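You operate a simulated robot arm through the tools that you are given. There is no shell and no other tool. Be economical: measure what you need, move in short steps, check, and stop when the job is done.

You are at the controls of a simulated robot arm. One attempt, no reset.

TASK
Rinse both beetroots under the cold tap and lay them on the board.
Fine: leave the tap off and the potato where it is.

Only the result counts: the job must be done as asked and must still hold three seconds after the hand-in. Knocking over, shifting, dropping, spilling or breaking anything else fails it.

THE ROBOT
A 7-joint arm with a two-finger parallel gripper, fixed in place. Base frame: the origin is at the foot of the arm, x ahead of it, y to its left, z up. Readings come in m, degrees, newtons and seconds.
With the tool pointing down near the work surface it reaches from about 0.2 to 0.74 m from the base axis. Its first joint turns from -166.0 to 166.0 degrees. Payload 1.57 kg.
The TCP is the grasp point between the finger pads, 0.03 m short of the fingertips. In the tool frame z runs along the fingers and y along their closing line. Largest opening 0.11 m; finger width 0.024, thickness 0.012; the body of the gripper, 0.048 by 0.112 m, starts 0.078 m behind the TCP.
Orientation is that of the tool frame in the base frame, as a unit quaternion [w, x, y, z]. With the fingers straight down and closing along the base's y, the tool's x points along the base's -x, its y along +y and its z along -z.

THE INTERFACE
- The arm moves only by the tool play_rows. Its argument "targets" is a list of rows, each a list of 3 entries, a list of its own where there are three numbers: the shift along the tool's x, y, z in cm, then the turn, a rotation vector about the tool's x, y, z in degrees, then the opening, from 0 (shut) to 1 (fully open). In form: [[[dx, dy, dz], [wx, wy, wz], jaw], ...]. A call has 1 to 20 rows; each row shifts and turns the commanded pose from where the row before left it, along the tool's axes as they then stand. A row lasts 0.2 s, in which the tool goes at most 0.05 m and 8.6 degrees; a call with a longer step from one row to the next is refused whole, and so is a gripper value outside its range. Where a pose cannot be reached the arm comes as near as it can. A force on the tool above 40 N (or 10 N above the force at the start of the call, whichever is more), or a blocked arm, ends the call early, and 0.2 s more pass. The fingers move at their own pace (about 0.045 m/s each) and stop on an object; they squeeze with about 27 N. The grip force told is the motor's: it shows also when the fingers shut on nothing. Time passes only in rows, and 0.2 s behind the last, so rows that do not move let the fingers close. It gives the time, the measured TCP pose, the force on the tool (base axes), the opening and the grip force at its end, in the units of the frame above (readings bear some noise), with the torque about the TCP (base axes, N m) and any sound that the robot's microphone picked up.
- Cameras (640 x 400 px; columns grow to the right, rows downward): "scene" is fixed at [0.0503, 0.5004, 1.6208]; the picture's right is [-0.83, -0.56, 0.00], its down [-0.26, 0.38, -0.89] and it looks along [0.49, -0.74, -0.46] (base axes); focal length 314 px, centre (320, 200). "wrist" rides on the gripper at [0.07, 0.016, -0.141] in the tool frame; the picture's right is [-0.23, 0.97, 0.00], its down [-0.86, -0.20, -0.48] and it looks along [-0.47, -0.11, 0.88] (tool axes); focal length 222 px, centre (320, 200). There is no depth. A picture from a camera that has moved, and an enlarged one, comes with that camera's place and axes in the base frame and with its lens.
- capture(camera): a new picture of that camera. It takes no simulated time.
- move_column(by): slides the trunk up (or, below 0, down) by that many m; the arm rides with it, the base frame stays. It gives what a move gives, with no picture.
- close_up(camera, box): a new picture of the part [left, top, right, bottom] of that camera's present view, enlarged. It takes no simulated time.
- close_job(): hands the job in; it is judged then, once.

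Go step by step. Nothing tells you positions but the pictures and the camera data: compare them with the known pose of the tool, close in by small moves and look again before you grip or let go. The budget is 120 turns and 84 pictures, counting those below and the enlarged ones. Unless the task says otherwise, let go and move clear before handing in, and close with one line.

The tools are called after "Request:" by a JSON object that holds its "method" and its "body". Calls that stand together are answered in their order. play_rows: Moves the arm, as the interface text tells. Its arguments: {"type":"object","properties":{"targets":{"type":"array"}},"required":["targets"]} The other tools are called the same way: move_column (by) slides the trunk up or down; capture (camera) takes a picture; close_up (camera, box) takes an enlarged picture of a part of a camera's view; close_job () hands the job in.

At the start:

```text
time_s: 0.0
tool_pos: [0.2636, -0.3112, 1.3115]
tcp_rot: [0.0, 0.0, 1.0, 0.0]
contact_force: [0.4, -0.3, -0.3]
torque: [0.02, -0.05, 0.01]
finger_gap: 0.1101
grasp_force: 0.1
trunk travel left (down, up): [-0.525, 0.065]
```

scene: 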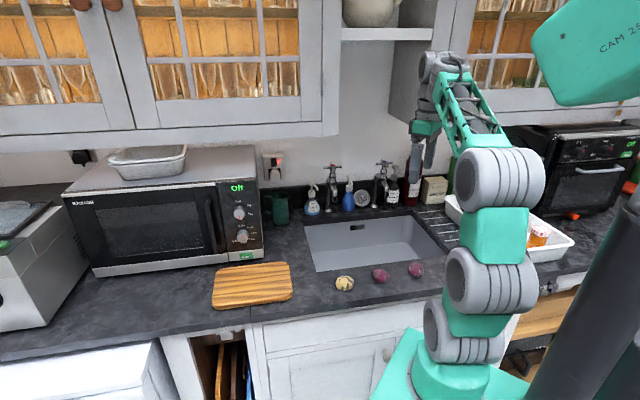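
wrist: 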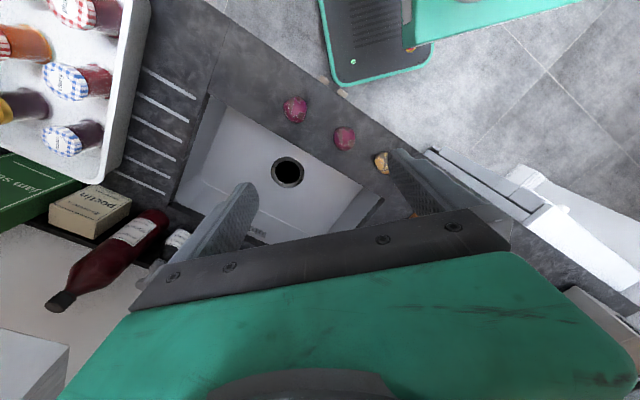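

I see the sink with two taps behind it, two beetroots and a potato on the front edge, and the board to the left of them. First I'll look closer at the taps and the beetroots.

Request:
{"method": "close_up", "body": {"camera": "scene", "box": [260, 140, 460, 265]}}

Request:
{"method": "close_up", "body": {"camera": "scene", "box": [300, 150, 412, 220]}}

Request:
{"method": "close_up", "body": {"camera": "scene", "box": [200, 240, 440, 390]}}

```text
3.20 times, centred on (360, 202) of scene
camera zoom: at [0.0503, 0.5004, 1.6208], right [-0.83, -0.56, 0.0], down [-0.26, 0.38, -0.89], along [0.49, -0.74, -0.46], focal length 1005 px, centre (192, 192)
```

zoom: 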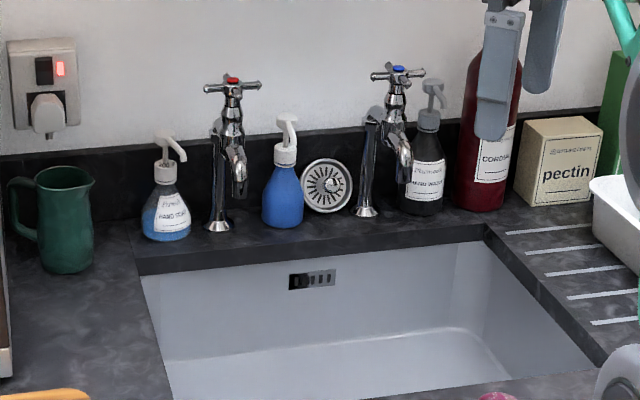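

```text
5.71 times, centred on (356, 185) of scene
camera zoom: at [0.0503, 0.5004, 1.6208], right [-0.83, -0.56, 0.0], down [-0.26, 0.38, -0.89], along [0.49, -0.74, -0.46], focal length 1795 px, centre (114, 286)
```

zoom: 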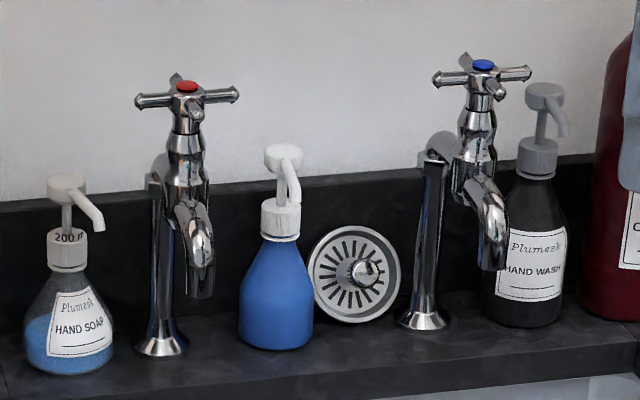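

```text
2.67 times, centred on (320, 315) of scene
camera zoom: at [0.0503, 0.5004, 1.6208], right [-0.83, -0.56, 0.0], down [-0.26, 0.38, -0.89], along [0.49, -0.74, -0.46], focal length 838 px, centre (320, -107)
```

zoom: 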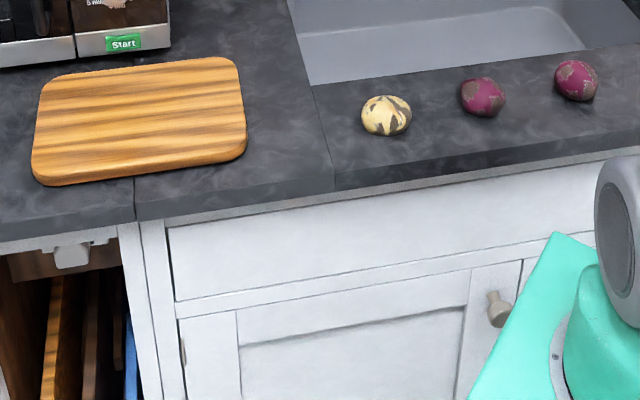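

Both beetroots sit at about z 0.93 near the robot: one at (0.24, -0.36), the other at (0.32, -0.27). The counter's back direction is about (0.7, -0.7), and the cold tap is the blue one on the right. I'll turn the wrist camera towards the taps to locate the tap.

Request:
{"method": "play_rows", "body": {"targets": [[[0, 0, 0], [0, 0, 7.5], 1], [[0, 0, 0], [0, 0, 7.5], 1], [[0, 0, 0], [0, 0, 7.5], 1], [[0, 0, 0], [0, 0, 7.5], 1], [[0, 0, 0], [0, 0, 7.5], 1], [[0, 0, 0], [0, 0, 7.5], 1]]}}

Request:
{"method": "capture", "body": {"camera": "wrist"}}

Request:
{"method": "capture", "body": {"camera": "scene"}}

```text
time_s: 1.4
tool_pos: [0.2624, -0.3103, 1.3108]
tcp_rot: [0.0, 0.384, 0.923, 0.0]
contact_force: [0.4, -0.6, -1.1]
torque: [-0.01, 0.03, 0.0]
finger_gap: 0.11
grasp_force: 0.1
trunk travel left (down, up): [-0.525, 0.065]
```

```text
78 pictures are left
camera wrist: at [0.2268, -0.2488, 1.452], right [0.85, 0.53, 0.0], down [0.46, -0.75, 0.48], along [0.25, -0.41, -0.88], focal length 222 px, centre (320, 200)
```

wrist: 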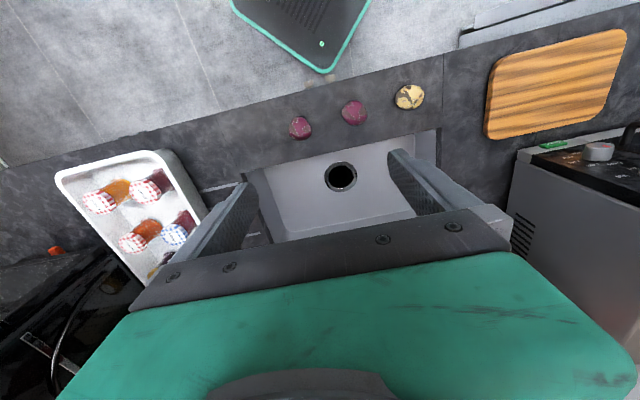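

```text
77 pictures are left
```

scene: 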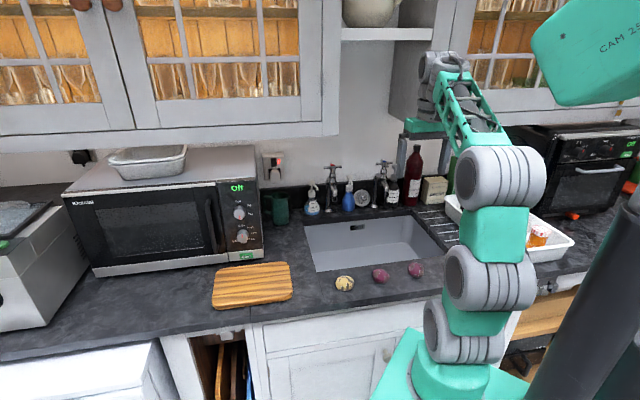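

The gripper hides the taps in this view. I'll tilt the fingers forward while moving over the sink and look again.

Request:
{"method": "play_rows", "body": {"targets": [[[-1.5, 0, 0], [0, -7.5, 0], 1], [[-1.5, 0, 0], [0, -7.5, 0], 1], [[-1.5, 0, 0.3], [0, -7.5, 0], 1], [[-1.5, 0, 0.5], [0, -7.5, 0], 1], [[-1, 0, 1], [0, -7.5, 0], 1], [[-1, 0, 1], [0, -7.5, 0], 1]]}}

Request:
{"method": "capture", "body": {"camera": "wrist"}}

Request:
{"method": "capture", "body": {"camera": "scene"}}

```text
time_s: 2.8
tool_pos: [0.3306, -0.3401, 1.3587]
tcp_rot: [0.332, 0.369, 0.855, -0.152]
contact_force: [0.2, -0.2, 0.5]
torque: [0.04, 0.01, 0.01]
finger_gap: 0.1099
grasp_force: 0.1
out of reach, approached as far as the arm can: row 5, 6
trunk travel left (down, up): [-0.525, 0.065]
```

```text
76 pictures are left
camera wrist: at [0.2438, -0.2195, 1.4148], right [0.83, 0.54, 0.14], down [0.07, -0.35, 0.94], along [0.55, -0.77, -0.33], focal length 222 px, centre (320, 200)
```

wrist: 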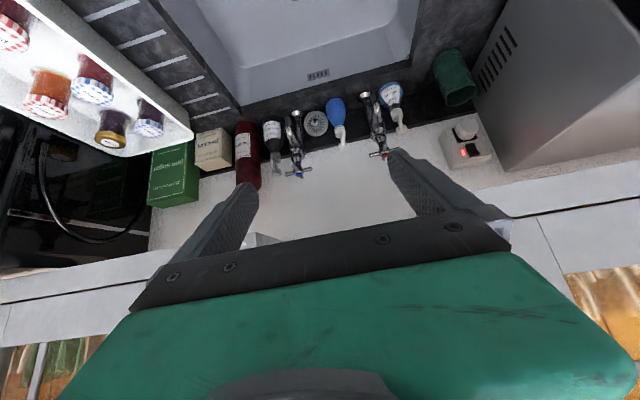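

```text
75 pictures are left
```

scene: 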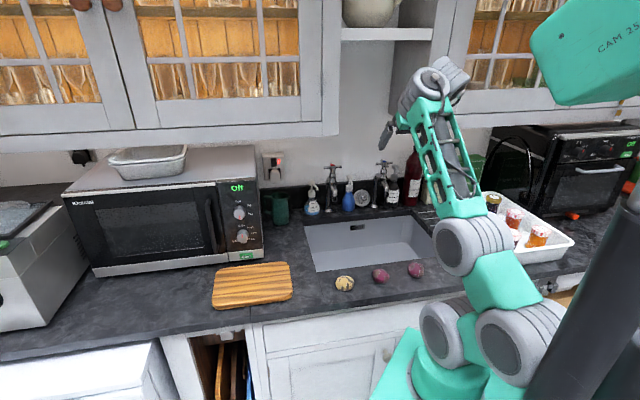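

The taps are in view now, so I'll zoom in to measure the cold tap.

Request:
{"method": "close_up", "body": {"camera": "wrist", "box": [220, 60, 460, 210]}}

Request:
{"method": "close_up", "body": {"camera": "scene", "box": [360, 150, 420, 220]}}

```text
2.67 times, centred on (340, 135) of wrist
camera zoom: at [0.2438, -0.2195, 1.4148], right [0.83, 0.54, 0.14], down [0.07, -0.35, 0.94], along [0.55, -0.77, -0.33], focal length 592 px, centre (267, 373)
```

zoom: 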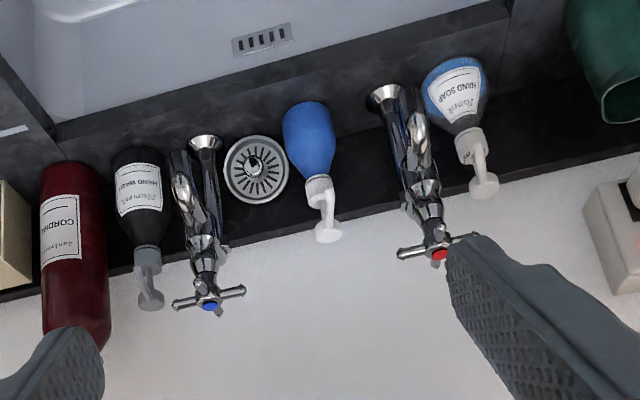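

```text
5.71 times, centred on (390, 185) of scene
camera zoom: at [0.0503, 0.5004, 1.6208], right [-0.83, -0.56, 0.0], down [-0.26, 0.38, -0.89], along [0.49, -0.74, -0.46], focal length 1795 px, centre (-80, 286)
```

zoom: 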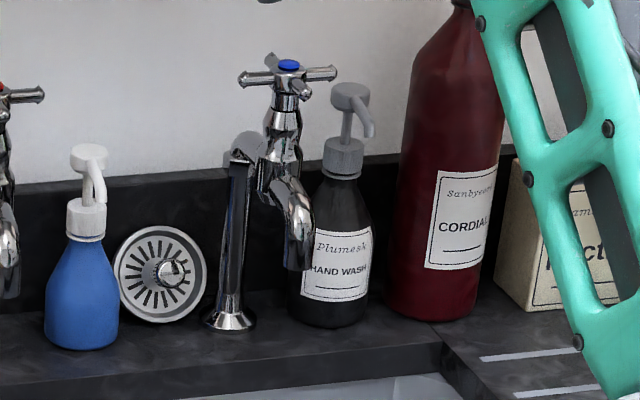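

The cold tap's handle hub is at about (0.50, -0.656, 1.165), with arms about 3 cm long, and its spout tip is at about (0.46, -0.615, 1.035). I'll bring the fingers, partly closed, to a standoff in front of the handle's front arm.

Request:
{"method": "play_rows", "body": {"targets": [[[-0.66, -0.59, 1.79], [0, 0, 0], 0.25], [[-0.66, -0.59, 1.79], [0, 0, 0], 0.25], [[-0.66, -0.59, 1.79], [0, 0, 0], 0.25], [[-0.66, -0.59, 1.79], [0, 0, 0], 0.25], [[-0.66, -0.59, 1.79], [0, 0, 0], 0.25], [[-0.66, -0.59, 1.79], [0, 0, 0], 0.25], [[-0.66, -0.59, 1.79], [0, 0, 0], 0.25], [[-0.66, -0.59, 1.79], [0, 0, 0], 0.25], [[-0.66, -0.59, 1.79], [0, 0, 0], 0.25], [[-0.66, -0.59, 1.79], [0, 0, 0], 0.25], [[-0.66, -0.59, 1.79], [0, 0, 0], 0.25], [[-0.66, -0.59, 1.79], [0, 0, 0], 0.25]]}}

Request:
{"method": "capture", "body": {"camera": "wrist"}}

Request:
{"method": "close_up", "body": {"camera": "scene", "box": [340, 120, 460, 220]}}

```text
time_s: 5.4
tool_pos: [0.4546, -0.4775, 1.31]
tcp_rot: [0.354, 0.354, 0.853, -0.147]
contact_force: [0.1, -0.3, 0.6]
torque: [0.02, -0.03, 0.04]
finger_gap: 0.0276
grasp_force: 0.0
out of reach, approached as far as the arm can: row 1, 2, 3, 4, 5
trunk travel left (down, up): [-0.525, 0.065]
```

```text
72 pictures are left
camera wrist: at [0.3612, -0.3585, 1.3605], right [0.8, 0.58, 0.16], down [0.05, -0.33, 0.94], along [0.6, -0.75, -0.29], focal length 222 px, centre (320, 200)
```

wrist: 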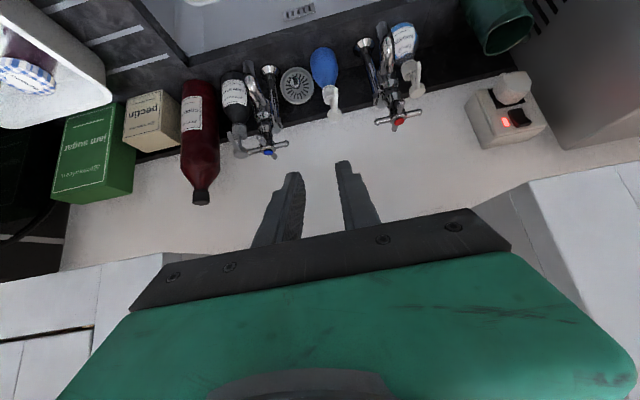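

```text
4.00 times, centred on (400, 170) of scene
camera zoom: at [0.0503, 0.5004, 1.6208], right [-0.83, -0.56, 0.0], down [-0.26, 0.38, -0.89], along [0.49, -0.74, -0.46], focal length 1257 px, centre (0, 320)
```

zoom: 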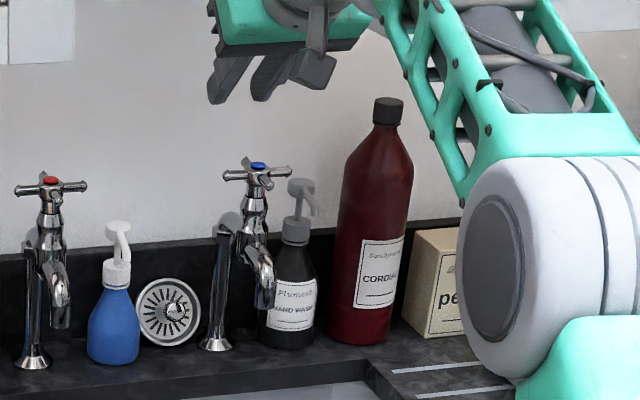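

The tool is now tilted 45° along the tap's direction. I'll shift sideways to line up with the cold handle and go partway in.

Request:
{"method": "play_rows", "body": {"targets": [[[0.2, -1.8, 1.6], [0, 0, 0], 0.25], [[0.2, -1.8, 1.6], [0, 0, 0], 0.25], [[0.2, -1.8, 1.6], [0, 0, 0], 0.25], [[0.3, -1.8, 1.6], [0, 0, 0], 0.25], [[0.3, -1.8, 1.6], [0, 0, 0], 0.25], [[0, 0, 2], [0, 0, 0], 0.25]]}}

Request:
{"method": "capture", "body": {"camera": "wrist"}}

Request:
{"method": "close_up", "body": {"camera": "scene", "box": [340, 120, 460, 220]}}

```text
time_s: 6.8
tool_pos: [0.4352, -0.5855, 1.229]
tcp_rot: [0.354, 0.354, 0.853, -0.147]
contact_force: [-0.6, -0.2, 0.2]
torque: [0.04, 0.02, 0.02]
finger_gap: 0.0274
grasp_force: 0.0
trunk travel left (down, up): [-0.525, 0.065]
```

```text
70 pictures are left
camera wrist: at [0.3412, -0.4667, 1.2794], right [0.8, 0.58, 0.16], down [0.05, -0.33, 0.94], along [0.6, -0.75, -0.29], focal length 222 px, centre (320, 200)
```

wrist: 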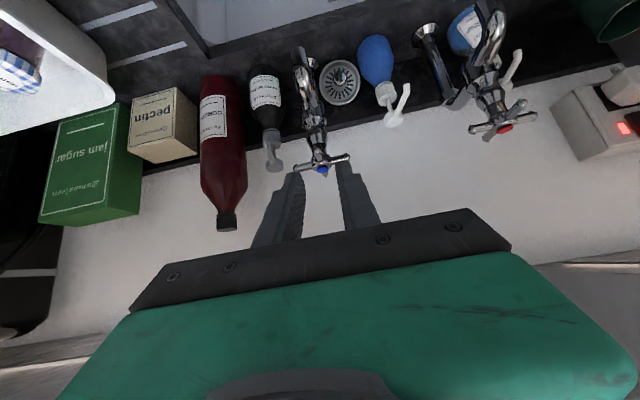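

```text
4.00 times, centred on (400, 170) of scene
camera zoom: at [0.0503, 0.5004, 1.6208], right [-0.83, -0.56, 0.0], down [-0.26, 0.38, -0.89], along [0.49, -0.74, -0.46], focal length 1257 px, centre (0, 320)
```

zoom: 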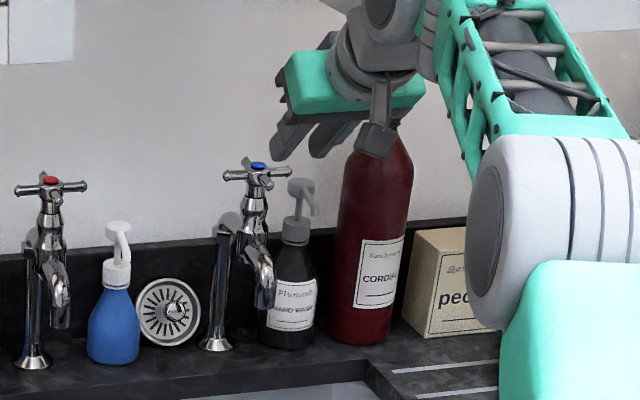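

The fingers are in line with the handle. I'll advance along the tool axis.

Request:
{"method": "play_rows", "body": {"targets": [[[0, -0.1, 1.6], [0, 0, 0], 0.25], [[0, 0, 1.6], [0, 0, 0], 0.25], [[0, 0, 1.6], [0, 0, 0], 0.25], [[0, 0, 1.4], [0, 0, 0], 0.25]]}}

Request:
{"method": "close_up", "body": {"camera": "wrist", "box": [220, 50, 420, 250]}}

Request:
{"method": "close_up", "body": {"camera": "scene", "box": [350, 130, 430, 200]}}

```text
time_s: 7.8
tool_pos: [0.466, -0.6165, 1.1863]
tcp_rot: [0.353, 0.353, 0.854, -0.147]
contact_force: [-0.3, 0.1, -0.2]
torque: [-0.01, -0.04, -0.05]
finger_gap: 0.0276
grasp_force: 0.1
trunk travel left (down, up): [-0.525, 0.065]
```

```text
2.00 times, centred on (320, 150) of wrist
camera zoom: at [0.3723, -0.4971, 1.2369], right [0.8, 0.58, 0.16], down [0.05, -0.33, 0.94], along [0.6, -0.75, -0.29], focal length 444 px, centre (320, 300)
```

zoom: 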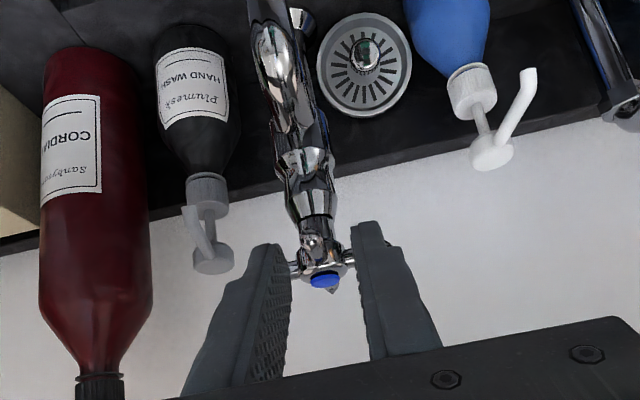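

```text
5.71 times, centred on (390, 165) of scene
camera zoom: at [0.0503, 0.5004, 1.6208], right [-0.83, -0.56, 0.0], down [-0.26, 0.38, -0.89], along [0.49, -0.74, -0.46], focal length 1795 px, centre (-80, 400)
```

zoom: 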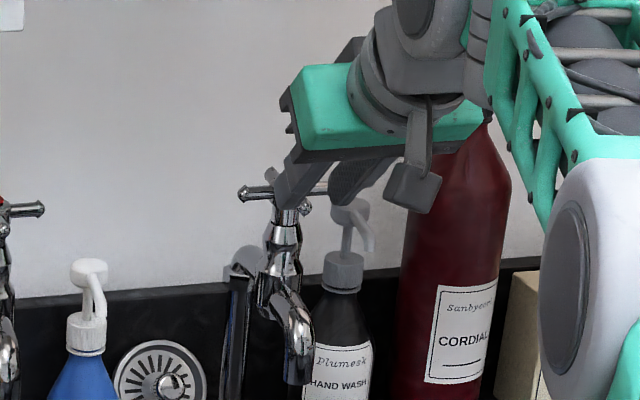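

The front arm lies between the fingertips, but opening the tap that way would bring the right finger close to the pump bottle. I'll back off, close the fingers, move to the left of the front arm and push from there.

Request:
{"method": "play_rows", "body": {"targets": [[[0, 0, -1.5], [0, 0, 0], 0.25], [[0, 1.5, -1], [0, 0, 0], 0.1], [[0, 1.5, 0], [0, 0, 0], 0], [[0, 0, 0], [0, 0, 0], 0], [[0, 0, 1.5], [0, 0, 0], 0], [[0, 0, 1.2], [0, 0, 0], 0], [[0, 0, 1.0], [0, 0, 0], 0]]}}

Request:
{"method": "close_up", "body": {"camera": "wrist", "box": [220, 50, 420, 250]}}

Request:
{"method": "close_up", "body": {"camera": "scene", "box": [350, 130, 430, 200]}}

```text
time_s: 9.4
tool_pos: [0.4922, -0.5996, 1.1758]
tcp_rot: [0.354, 0.353, 0.854, -0.146]
contact_force: [-0.3, -0.3, 0.5]
torque: [0.0, 0.0, 0.0]
finger_gap: 0.0
grasp_force: 21.3
trunk travel left (down, up): [-0.525, 0.065]
```

```text
2.00 times, centred on (320, 150) of wrist
camera zoom: at [0.399, -0.4817, 1.2267], right [0.8, 0.58, 0.16], down [0.05, -0.33, 0.94], along [0.6, -0.75, -0.29], focal length 444 px, centre (320, 300)
```

zoom: 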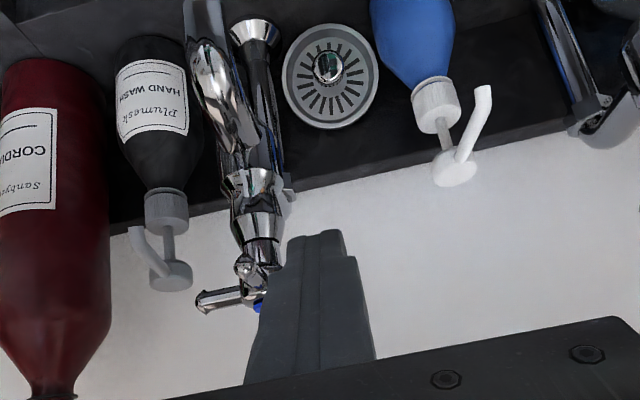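

```text
5.71 times, centred on (390, 165) of scene
camera zoom: at [0.0503, 0.5004, 1.6208], right [-0.83, -0.56, 0.0], down [-0.26, 0.38, -0.89], along [0.49, -0.74, -0.46], focal length 1795 px, centre (-80, 400)
```

zoom: 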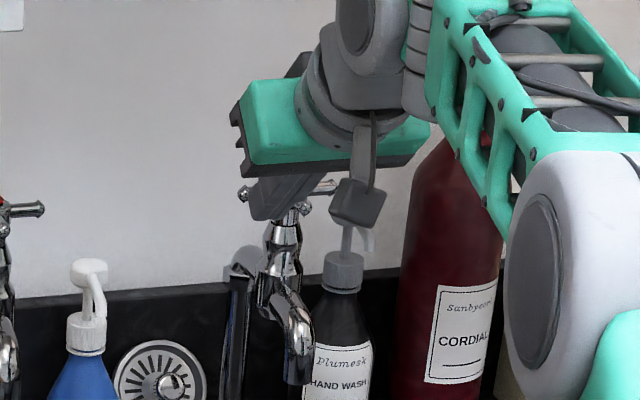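

The closed fingers are just left of the front arm. I'll sink slightly and push it to the right, which is counter-clockwise.

Request:
{"method": "play_rows", "body": {"targets": [[[0, 0, 0.6], [0, 0, 0], 0], [[0, -0.7, 0], [0, 0, 0], 0], [[0, -0.7, 0], [0, 0, 0], 0], [[0, -0.5, 0], [0, 0, 0], 0], [[0, -0.5, 0], [0, 0, 0], 0], [[0, -0.5, 0], [0, 0, 0], 0], [[0, -0.5, 0], [0, 0, 0], 0], [[0, 0, 0], [0, 0, 0], 0]]}}

Request:
{"method": "close_up", "body": {"camera": "wrist", "box": [220, 50, 420, 250]}}

Request:
{"method": "close_up", "body": {"camera": "scene", "box": [340, 130, 440, 230]}}

```text
time_s: 11.2
tool_pos: [0.4721, -0.6253, 1.1732]
tcp_rot: [0.354, 0.353, 0.854, -0.146]
contact_force: [2.6, 1.1, 2.1]
torque: [-0.01, -0.03, 0.07]
finger_gap: 0.0
grasp_force: 22.0
trunk travel left (down, up): [-0.525, 0.065]
```

```text
2.00 times, centred on (320, 150) of wrist
camera zoom: at [0.3785, -0.5083, 1.2238], right [0.8, 0.58, 0.16], down [0.05, -0.33, 0.94], along [0.6, -0.75, -0.29], focal length 444 px, centre (320, 300)
```

zoom: 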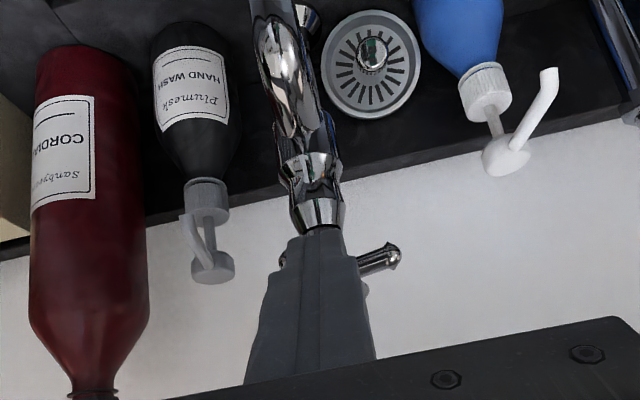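

```text
4.00 times, centred on (390, 180) of scene
camera zoom: at [0.0503, 0.5004, 1.6208], right [-0.83, -0.56, 0.0], down [-0.26, 0.38, -0.89], along [0.49, -0.74, -0.46], focal length 1257 px, centre (40, 280)
```

zoom: 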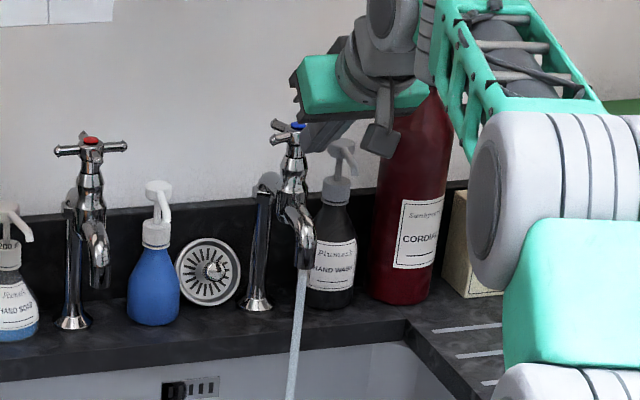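

The cold water is running, falling straight down at about (0.461, -0.616). I'll back out, bring the tool upright again and move over the right-hand beetroot.

Request:
{"method": "play_rows", "body": {"targets": [[[0, 0, -2], [0, 0, 0], 0], [[0, 0, -2.5], [0, 0, 0], 0], [[0, 0, -2.5], [0, 0, 0], 0], [[0, 0, -2.5], [0, 0, 0], 0.3], [[1.77, 0, -1.77], [0, 7.5, 0], 0.6], [[1.98, 0, -1.52], [0, 7.5, 0], 0.75], [[2.17, 0, -1.25], [0, 7.5, 0], 0.75], [[2.31, 0, -0.96], [0, 7.5, 0], 0.75], [[2.41, 0, -0.65], [0, 7.5, 0], 0.75], [[2.48, 0, -0.33], [0, 7.5, 0], 0.75], [[2.5, 0.4, 0], [0, 0, 0], 0.75], [[2.5, 0.4, 0], [0, 0, 0], 0.75], [[2.5, 0.4, 0], [0, 0, 0], 0.75], [[2.5, 0.4, 0], [0, 0, 0], 0.75], [[2.5, 0.4, 0], [0, 0, 0], 0.75]]}}

Request:
{"method": "capture", "body": {"camera": "wrist"}}

Request:
{"method": "capture", "body": {"camera": "scene"}}

```text
time_s: 14.4
tool_pos: [0.2353, -0.3662, 1.2288]
tcp_rot: [0.0, 0.383, 0.924, 0.0]
contact_force: [0.2, 0.0, -0.3]
torque: [-0.02, 0.0, -0.02]
finger_gap: 0.0827
grasp_force: 0.2
out of reach, approached as far as the arm can: row 8, 9
trunk travel left (down, up): [-0.525, 0.065]
```

```text
62 pictures are left
camera wrist: at [0.1979, -0.3046, 1.3708], right [0.85, 0.53, 0.0], down [0.46, -0.75, 0.48], along [0.25, -0.41, -0.88], focal length 222 px, centre (320, 200)
```

wrist: 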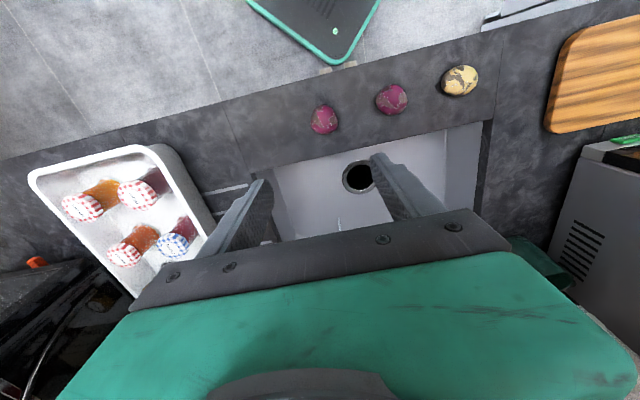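

```text
61 pictures are left
```

scene: 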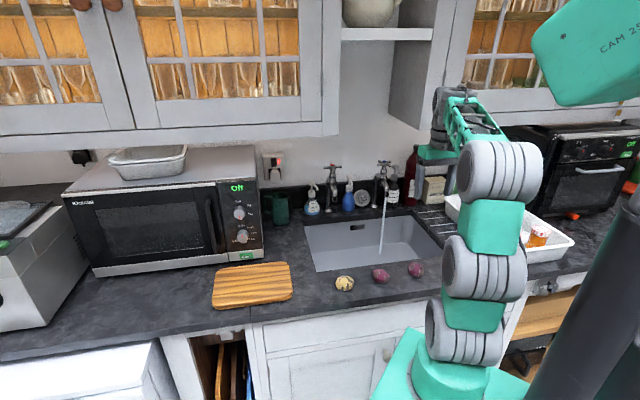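

The right beetroot is at about (0.237, -0.359). I'll line up and descend partway with the arm alone, leaving the trunk where it is.

Request:
{"method": "play_rows", "body": {"targets": [[[0.4, 0.6, 1], [0, 0, 0], 0.75], [[0, 0, 2.5], [0, 0, 0], 0.75], [[0, 0, 2.5], [0, 0, 0], 0.75], [[0, 0, 2.5], [0, 0, 0], 0.75], [[0, 0, 2.5], [0, 0, 0], 0.75], [[0, 0, 2.5], [0, 0, 0], 0.75], [[0, 0, 2.5], [0, 0, 0], 0.75]]}}

Request:
{"method": "capture", "body": {"camera": "wrist"}}

Request:
{"method": "capture", "body": {"camera": "scene"}}

```text
time_s: 16.0
tool_pos: [0.2361, -0.3607, 1.0701]
tcp_rot: [0.001, 0.383, 0.924, 0.0]
contact_force: [0.6, -0.5, 0.0]
torque: [0.01, -0.04, 0.02]
finger_gap: 0.0823
grasp_force: 0.2
trunk travel left (down, up): [-0.525, 0.065]
```

```text
60 pictures are left
camera wrist: at [0.199, -0.2989, 1.2118], right [0.85, 0.53, 0.0], down [0.46, -0.75, 0.48], along [0.25, -0.41, -0.88], focal length 222 px, centre (320, 200)
```

wrist: 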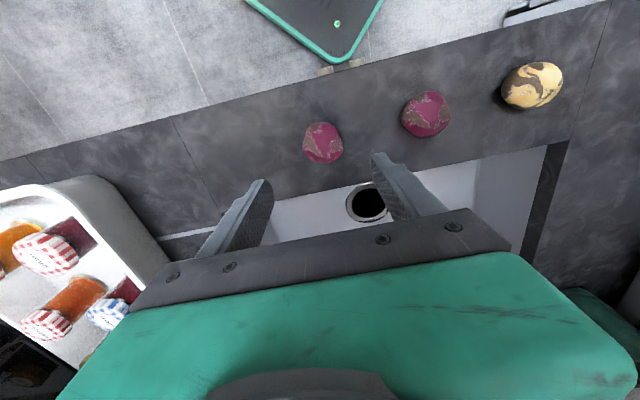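

```text
59 pictures are left
```

scene: 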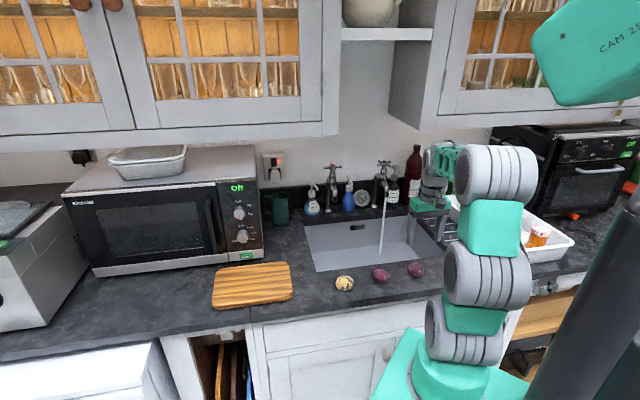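

The alignment looks good. I'll descend around the beetroot, stopping short to check.

Request:
{"method": "play_rows", "body": {"targets": [[[0, 0.3, 2.3], [0, 0, 0], 0.75], [[0, 0, 2.3], [0, 0, 0], 0.75], [[0, 0, 2.3], [0, 0, 0], 0.75], [[0, 0, 2.3], [0, 0, 0], 0.75], [[0, 0, 2.3], [0, 0, 0], 0.75]]}}

Request:
{"method": "capture", "body": {"camera": "wrist"}}

Request:
{"method": "close_up", "body": {"camera": "scene", "box": [340, 200, 480, 320]}}

```text
time_s: 17.2
tool_pos: [0.2383, -0.3567, 0.9552]
tcp_rot: [0.0, 0.383, 0.924, 0.0]
contact_force: [-0.4, -0.5, 0.0]
torque: [0.0, 0.01, -0.01]
finger_gap: 0.0824
grasp_force: 0.0
trunk travel left (down, up): [-0.525, 0.065]
```

```text
58 pictures are left
camera wrist: at [0.2008, -0.295, 1.0962], right [0.85, 0.53, 0.0], down [0.46, -0.75, 0.48], along [0.25, -0.41, -0.88], focal length 222 px, centre (320, 200)
```

wrist: 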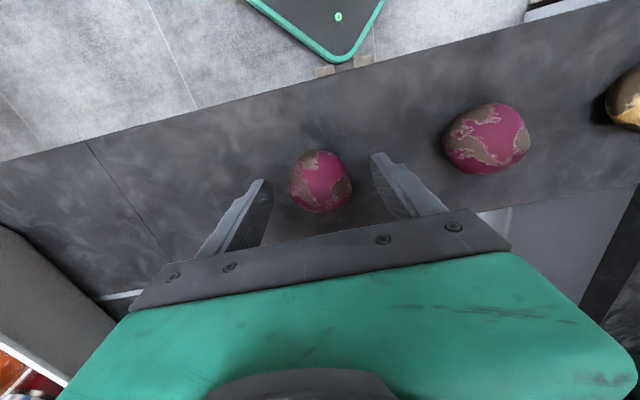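

```text
3.33 times, centred on (410, 260) of scene
camera zoom: at [0.0503, 0.5004, 1.6208], right [-0.83, -0.56, 0.0], down [-0.26, 0.38, -0.89], along [0.49, -0.74, -0.46], focal length 1047 px, centre (20, 0)
```

zoom: 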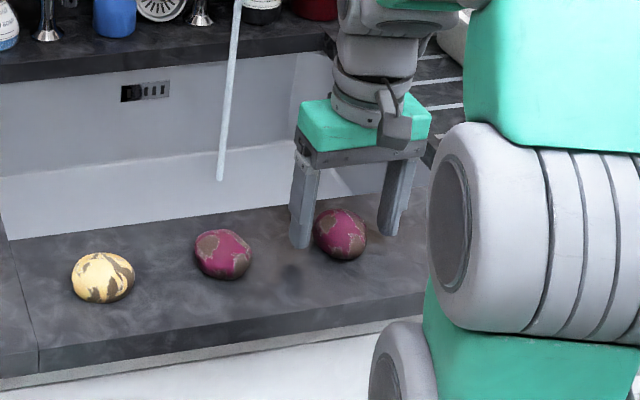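

The beetroot is centred between the fingers. I'll go down a little more and grip.

Request:
{"method": "play_rows", "body": {"targets": [[[0, 0, 0.6], [0, 0, 0], 0.75], [[0, 0, 0.6], [0, 0, 0], 0.75], [[0, 0, 0], [0, 0, 0], 0.3], [[0, 0, 0], [0, 0, 0], 0.3], [[0, 0, 0], [0, 0, 0], 0.2], [[0, 0, 0], [0, 0, 0], 0.2]]}}

Request:
{"method": "close_up", "body": {"camera": "scene", "box": [340, 200, 480, 320]}}

```text
time_s: 18.6
tool_pos: [0.2383, -0.3576, 0.9434]
tcp_rot: [-0.001, 0.383, 0.924, 0.0]
contact_force: [0.9, 0.4, -0.7]
torque: [0.02, -0.03, -0.01]
finger_gap: 0.0525
grasp_force: 27.1
trunk travel left (down, up): [-0.525, 0.065]
```

```text
3.33 times, centred on (410, 260) of scene
camera zoom: at [0.0503, 0.5004, 1.6208], right [-0.83, -0.56, 0.0], down [-0.26, 0.38, -0.89], along [0.49, -0.74, -0.46], focal length 1047 px, centre (20, 0)
```

zoom: 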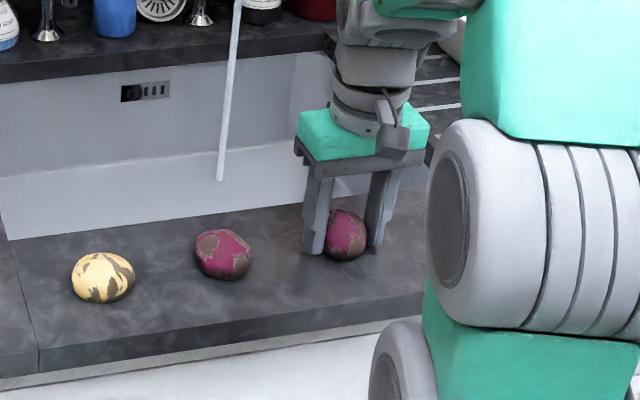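

The beetroot is gripped. I'll lift it and carry it across the sink towards the stream, tilting the tool forward on the way.

Request:
{"method": "play_rows", "body": {"targets": [[[0, 0, -1.5], [0, 0, 0], 0.2], [[0, 0, -2], [0, 0, 0], 0.2], [[0, 0, -2], [0, 0, 0], 0.2], [[-2.5, -0.6, 0], [0, 0, 0], 0.2], [[-2.5, -0.6, 0], [0, 0, 0], 0.2], [[-2.5, -0.6, 0], [0, 0, 0], 0.2], [[-2.5, -0.7, 0], [0, 0, 0], 0.2], [[-2.5, 0, 0], [0, -7.5, 0], 0.2], [[-2.48, 0, 0.33], [0, -7.5, 0], 0.2], [[-2.41, 0, 0.65], [0, -7.5, 0], 0.2], [[-2.31, 0, 0.96], [0, -7.5, 0], 0.2], [[-2.17, 0, 1.25], [0, -7.5, 0], 0.2], [[-1.98, 0, 1.52], [0, -7.5, 0], 0.2], [[0, 0, 0], [0, 0, 0], 0.2]]}}

Request:
{"method": "capture", "body": {"camera": "wrist"}}

Request:
{"method": "capture", "body": {"camera": "scene"}}

```text
time_s: 21.6
tool_pos: [0.3954, -0.5509, 0.9986]
tcp_rot: [0.354, 0.354, 0.853, -0.148]
contact_force: [-0.1, 0.1, -0.6]
torque: [0.01, 0.0, 0.02]
finger_gap: 0.0522
grasp_force: 27.2
trunk travel left (down, up): [-0.525, 0.065]
```

```text
55 pictures are left
camera wrist: at [0.3024, -0.4335, 1.0486], right [0.8, 0.58, 0.16], down [0.05, -0.33, 0.94], along [0.6, -0.75, -0.29], focal length 222 px, centre (320, 200)
```

wrist: 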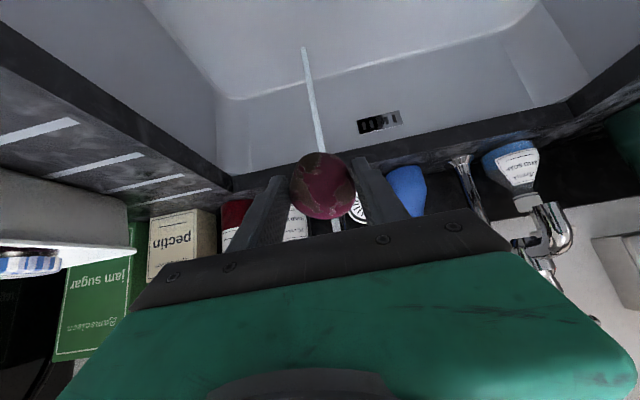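

```text
54 pictures are left
```

scene: 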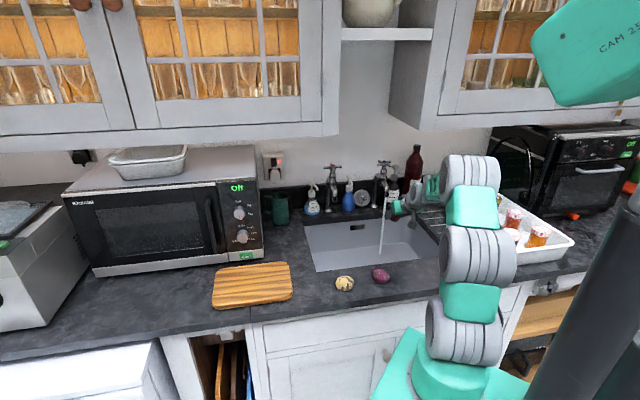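

The stream is straight ahead. I'll move the beetroot into it.

Request:
{"method": "play_rows", "body": {"targets": [[[-0.7, 0, 1.67], [0, 0, 0], 0.2], [[-0.7, 0, 1.67], [0, 0, 0], 0.2], [[-0.7, 0, 1.67], [0, 0, 0], 0.2], [[-0.7, 0, 1.67], [0, 0, 0], 0.2], [[-0.7, 0, 1.67], [0, 0, 0], 0.2], [[0, 0, 0], [0, 0, 0], 0.2]]}}

Request:
{"method": "close_up", "body": {"camera": "wrist", "box": [220, 50, 420, 250]}}

Request:
{"method": "close_up", "body": {"camera": "scene", "box": [340, 150, 440, 270]}}

```text
time_s: 23.0
tool_pos: [0.4573, -0.6126, 0.9655]
tcp_rot: [0.354, 0.353, 0.854, -0.146]
contact_force: [0.3, -0.1, -1.0]
torque: [0.01, 0.03, -0.01]
finger_gap: 0.0522
grasp_force: 27.7
trunk travel left (down, up): [-0.525, 0.065]
```

```text
2.00 times, centred on (320, 150) of wrist
camera zoom: at [0.3636, -0.4938, 1.0155], right [0.8, 0.58, 0.16], down [0.05, -0.33, 0.94], along [0.6, -0.75, -0.29], focal length 444 px, centre (320, 300)
```

zoom: 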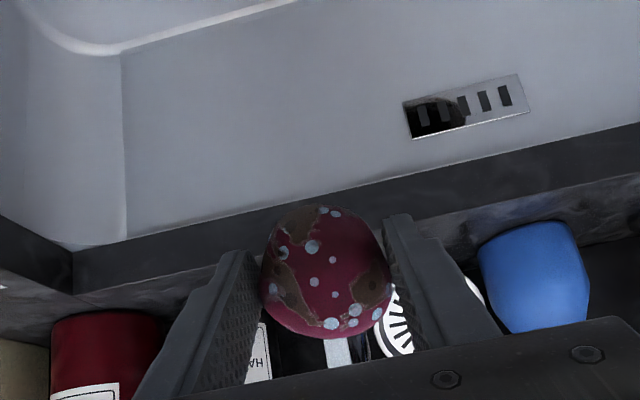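

```text
3.33 times, centred on (390, 210) of scene
camera zoom: at [0.0503, 0.5004, 1.6208], right [-0.83, -0.56, 0.0], down [-0.26, 0.38, -0.89], along [0.49, -0.74, -0.46], focal length 1047 px, centre (87, 167)
```

zoom: 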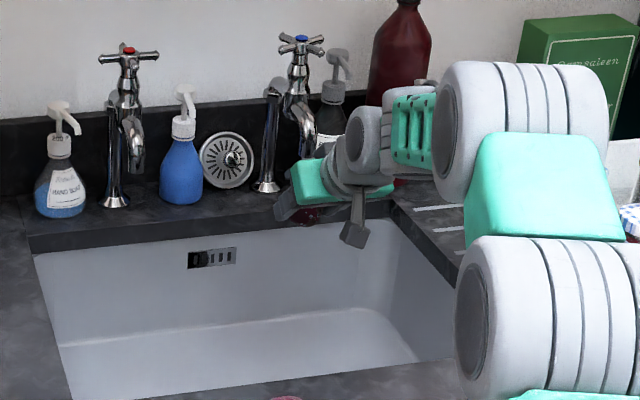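

Water is hitting the beetroot and drops show on it. I'll hold it there, rocking gently, and check the dirt.

Request:
{"method": "play_rows", "body": {"targets": [[[0, 0, 0], [0, 0, 0], 0.2], [[0, 0, 0], [0, 0, 0], 0.2], [[0, 0, 0], [0, 0, 0], 0.2], [[0, 0, 0], [0, 0, 0], 0.2], [[0, 0, 0], [0, 0, 0], 0.2], [[0, 0, 0], [0, 0, 6], 0.2], [[0, 0, 0], [0, 0, 6], 0.2], [[0, 0, 0], [0, 0, 0], 0.2], [[0, 0, 0], [0, 0, -6], 0.2], [[0, 0, 0], [0, 0, -6], 0.2], [[0, 0, 0], [0, 0, -6], 0.2], [[0, 0, 0], [0, 0, -6], 0.2], [[0, 0, 0], [0, 0, 0], 0.2], [[0, 0, 0], [0, 0, 6], 0.2], [[0, 0, 0], [0, 0, 6], 0.2], [[0, 0, 0], [0, 0, 0], 0.2]]}}

Request:
{"method": "close_up", "body": {"camera": "wrist", "box": [270, 100, 370, 200]}}

```text
time_s: 26.4
tool_pos: [0.4565, -0.6135, 0.9634]
tcp_rot: [0.354, 0.354, 0.853, -0.146]
contact_force: [-0.2, 0.5, -0.6]
torque: [-0.01, 0.03, -0.01]
finger_gap: 0.052
grasp_force: 27.5
trunk travel left (down, up): [-0.525, 0.065]
```

```text
4.00 times, centred on (320, 150) of wrist
camera zoom: at [0.3626, -0.4942, 1.0146], right [0.8, 0.57, 0.16], down [0.05, -0.33, 0.94], along [0.6, -0.75, -0.29], focal length 888 px, centre (320, 400)
```

zoom: 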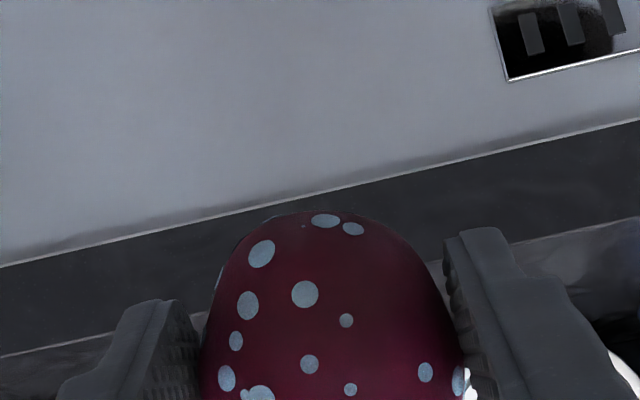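

The visible dirt is gone. I'll back out, bring the tool upright and raise it, then check the rest of the beetroot.

Request:
{"method": "play_rows", "body": {"targets": [[[0, 0, 0], [0, 0, 0], 0.2], [[0.7, 0, -1.67], [0, 0, 0], 0.2], [[0.7, 0, -1.67], [0, 0, 0], 0.2], [[0.7, 0, -1.67], [0, 0, 0], 0.2], [[0.7, 0, -1.67], [0, 0, 0], 0.2], [[0.7, 0, -1.67], [0, 0, 0], 0.2], [[1.77, 0, -1.77], [0, 7.5, 0], 0.2], [[1.98, 0, -1.52], [0, 7.5, 0], 0.2], [[2.17, 0, -1.25], [0, 7.5, 0], 0.2], [[2.31, 0, -0.96], [0, 7.5, 0], 0.2], [[2.41, 0, -0.65], [0, 7.5, 0], 0.2], [[2.48, 0, -0.33], [0, 7.5, 0], 0.2], [[0, 0, -2], [0, 0, 0], 0.2], [[0, 0, -2], [0, 0, 0], 0.2], [[0, 0, -2], [0, 0, 0], 0.2]]}}

Request:
{"method": "close_up", "body": {"camera": "wrist", "box": [220, 80, 420, 280]}}

Request:
{"method": "capture", "body": {"camera": "scene"}}

```text
time_s: 29.6
tool_pos: [0.291, -0.4476, 1.0588]
tcp_rot: [0.0, 0.382, 0.924, 0.0]
contact_force: [-0.1, 0.4, -0.5]
torque: [-0.01, 0.0, 0.0]
finger_gap: 0.052
grasp_force: 27.1
trunk travel left (down, up): [-0.525, 0.065]
```

```text
2.00 times, centred on (320, 180) of wrist
camera zoom: at [0.2539, -0.3853, 1.1993], right [0.85, 0.53, 0.0], down [0.46, -0.75, 0.48], along [0.25, -0.41, -0.88], focal length 444 px, centre (320, 240)
```

zoom: 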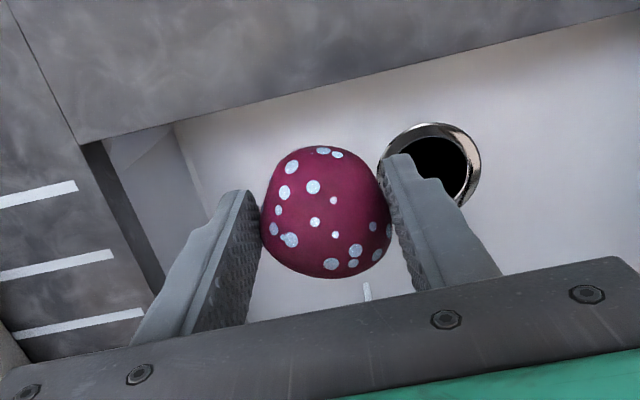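

```text
49 pictures are left
```

scene: 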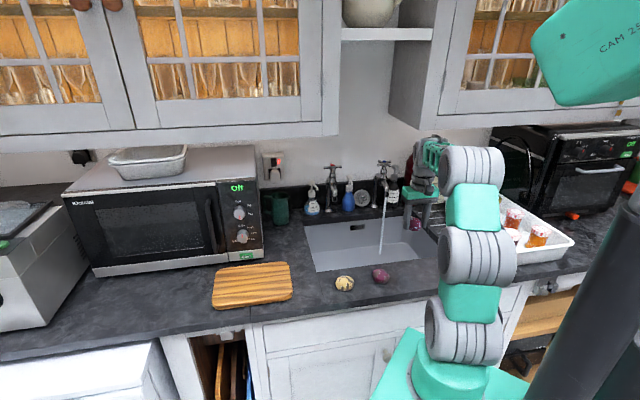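

Request:
{"method": "close_up", "body": {"camera": "scene", "box": [395, 200, 445, 240]}}

```text
10.00 times, centred on (420, 220) of scene
camera zoom: at [0.0503, 0.5004, 1.6208], right [-0.83, -0.56, 0.0], down [-0.26, 0.38, -0.89], along [0.49, -0.74, -0.46], focal length 3142 px, centre (-680, 0)
```

zoom: 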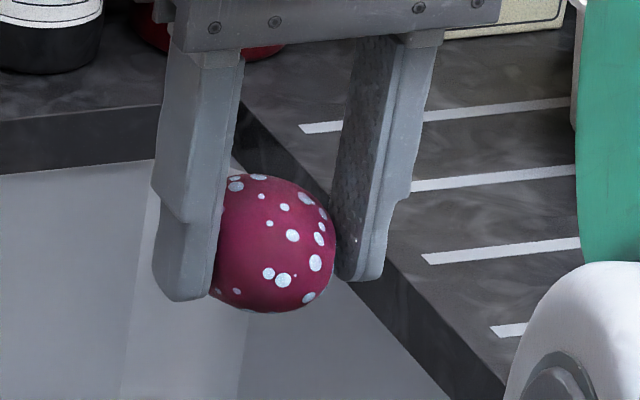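

The beetroot is clean on every side I can see. I'll carry it left to a spot above the far part of the board.

Request:
{"method": "play_rows", "body": {"targets": [[[0.21, 3, 0], [0, 0, 0], 0.2], [[0.21, 3, 0], [0, 0, 0], 0.2], [[0.21, 3, 0], [0, 0, 0], 0.2], [[0.21, 3, 0], [0, 0, 0], 0.2], [[0.21, 3, 0], [0, 0, 0], 0.2], [[0.21, 3, 0], [0, 0, 0], 0.2], [[0.21, 3, 0], [0, 0, 0], 0.2], [[0.21, 3, 0], [0, 0, 0], 0.2], [[0.21, 3, 0], [0, 0, 0], 0.2], [[0.21, 3, 0], [0, 0, 0], 0.2], [[0.21, 3, 0], [0, 0, 0], 0.2], [[0.21, 3, 0], [0, 0, 0], 0.2], [[0.21, 3, 0], [0, 0, 0], 0.2], [[0.21, 3, 0], [0, 0, 0], 0.2], [[0.21, 3, 0], [0, 0, 0], 0.2], [[0.21, 3, 0], [0, 0, 0], 0.2], [[0.21, 3, 0], [0, 0, 0], 0.2], [[0.21, 3, 0], [0, 0, 0], 0.2], [[0.21, 3, 0], [0, 0, 0], 0.2], [[0.21, 3, 0], [0, 0, 0], 0.2]]}}

Request:
{"method": "capture", "body": {"camera": "wrist"}}

Request:
{"method": "capture", "body": {"camera": "scene"}}

```text
time_s: 33.8
tool_pos: [0.6855, 0.0079, 1.06]
tcp_rot: [0.0, 0.382, 0.924, 0.0]
contact_force: [0.9, -0.3, -0.9]
torque: [0.0, -0.01, 0.0]
finger_gap: 0.0519
grasp_force: 26.4
trunk travel left (down, up): [-0.525, 0.065]
```

```text
47 pictures are left
camera wrist: at [0.6487, 0.07, 1.2019], right [0.85, 0.53, 0.0], down [0.46, -0.75, 0.48], along [0.25, -0.41, -0.88], focal length 222 px, centre (320, 200)
```

wrist: 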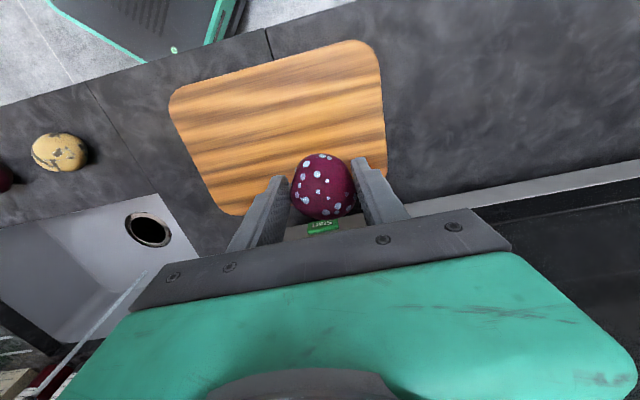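

```text
46 pictures are left
```

scene: 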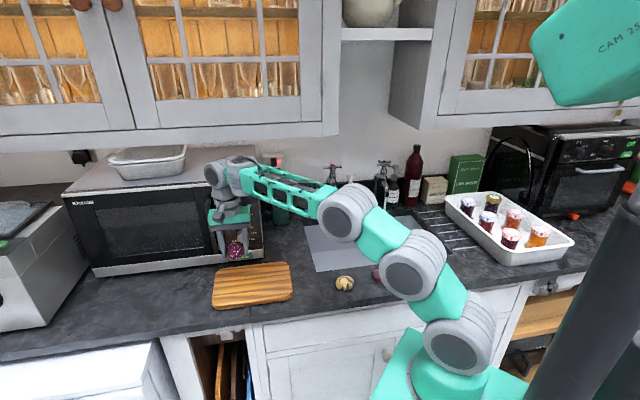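

The drop point is well inside the board. I'll shift slightly away from the microwave and descend.

Request:
{"method": "play_rows", "body": {"targets": [[[1, 0, 1.5], [0, 0, 0], 0.2], [[1, 0, 2], [0, 0, 0], 0.2], [[0, 0, 2], [0, 0, 0], 0.2], [[0, 0, 1.5], [0, 0, 0], 0.2], [[0, 0, 1], [0, 0, 0], 0.2]]}}

Request:
{"method": "close_up", "body": {"camera": "scene", "box": [190, 200, 310, 320]}}

Request:
{"method": "capture", "body": {"camera": "wrist"}}

```text
time_s: 35.0
tool_pos: [0.6708, 0.0194, 0.979]
tcp_rot: [0.001, 0.382, 0.924, 0.0]
contact_force: [0.2, -0.1, -1.8]
torque: [0.01, 0.02, -0.02]
finger_gap: 0.0519
grasp_force: 27.1
trunk travel left (down, up): [-0.525, 0.065]
```

```text
3.33 times, centred on (250, 260) of scene
camera zoom: at [0.0503, 0.5004, 1.6208], right [-0.83, -0.56, 0.0], down [-0.26, 0.38, -0.89], along [0.49, -0.74, -0.46], focal length 1047 px, centre (553, 0)
```

zoom: 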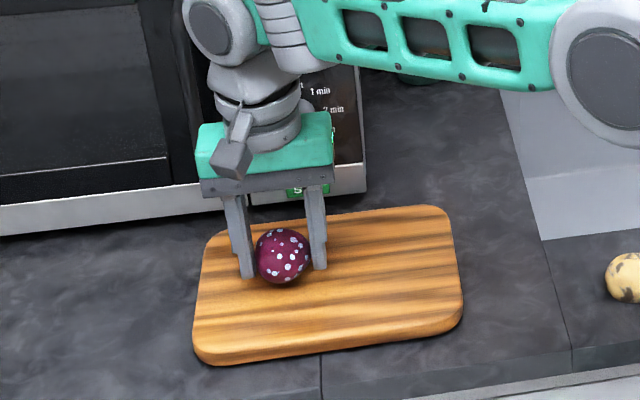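

```text
44 pictures are left
camera wrist: at [0.6335, 0.0824, 1.1204], right [0.85, 0.53, 0.0], down [0.46, -0.75, 0.48], along [0.25, -0.41, -0.88], focal length 222 px, centre (320, 200)
```

wrist: 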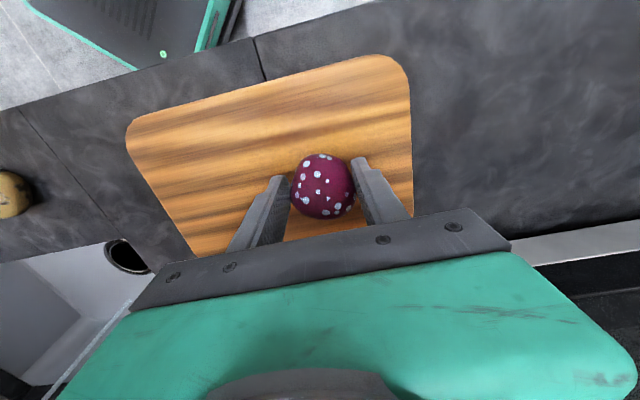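

Request:
{"method": "play_rows", "body": {"targets": [[[0, 0, 0.4], [0, 0, 0], 0.2], [[0, 0, 0.4], [0, 0, 0], 0.2], [[0, 0, 0.3], [0, 0, 0], 0.2], [[0, 0, 0], [0, 0, 0], 0.2]]}}

Request:
{"method": "close_up", "body": {"camera": "scene", "box": [220, 240, 290, 310]}}

```text
time_s: 36.0
tool_pos: [0.671, 0.0217, 0.9678]
tcp_rot: [0.0, 0.383, 0.924, 0.0]
contact_force: [-0.6, -0.2, 2.2]
torque: [-0.03, 0.04, -0.02]
finger_gap: 0.0521
grasp_force: 26.6
trunk travel left (down, up): [-0.525, 0.065]
```

```text
5.71 times, centred on (255, 275) of scene
camera zoom: at [0.0503, 0.5004, 1.6208], right [-0.83, -0.56, 0.0], down [-0.26, 0.38, -0.89], along [0.49, -0.74, -0.46], focal length 1795 px, centre (691, -229)
```

zoom: 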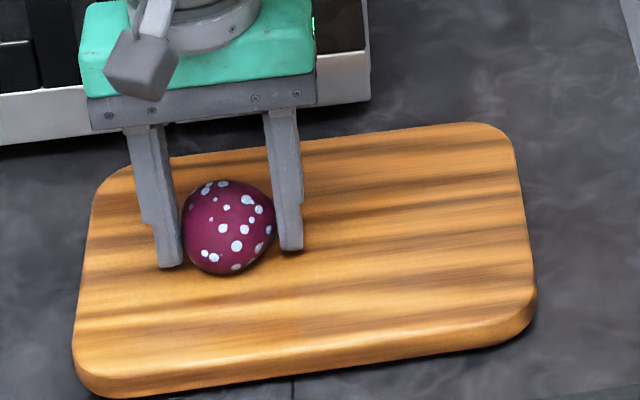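

Request:
{"method": "play_rows", "body": {"targets": [[[0, 0, 0.15], [0, 0, 0], 0.2], [[0, 0, 0], [0, 0, 0], 0.2]]}}

```text
time_s: 36.6
tool_pos: [0.6699, 0.0224, 0.9666]
tcp_rot: [0.002, 0.383, 0.924, 0.001]
contact_force: [-0.4, 0.5, 11.3]
torque: [-0.09, 0.1, 0.04]
finger_gap: 0.0516
grasp_force: 27.1
trunk travel left (down, up): [-0.525, 0.065]
```

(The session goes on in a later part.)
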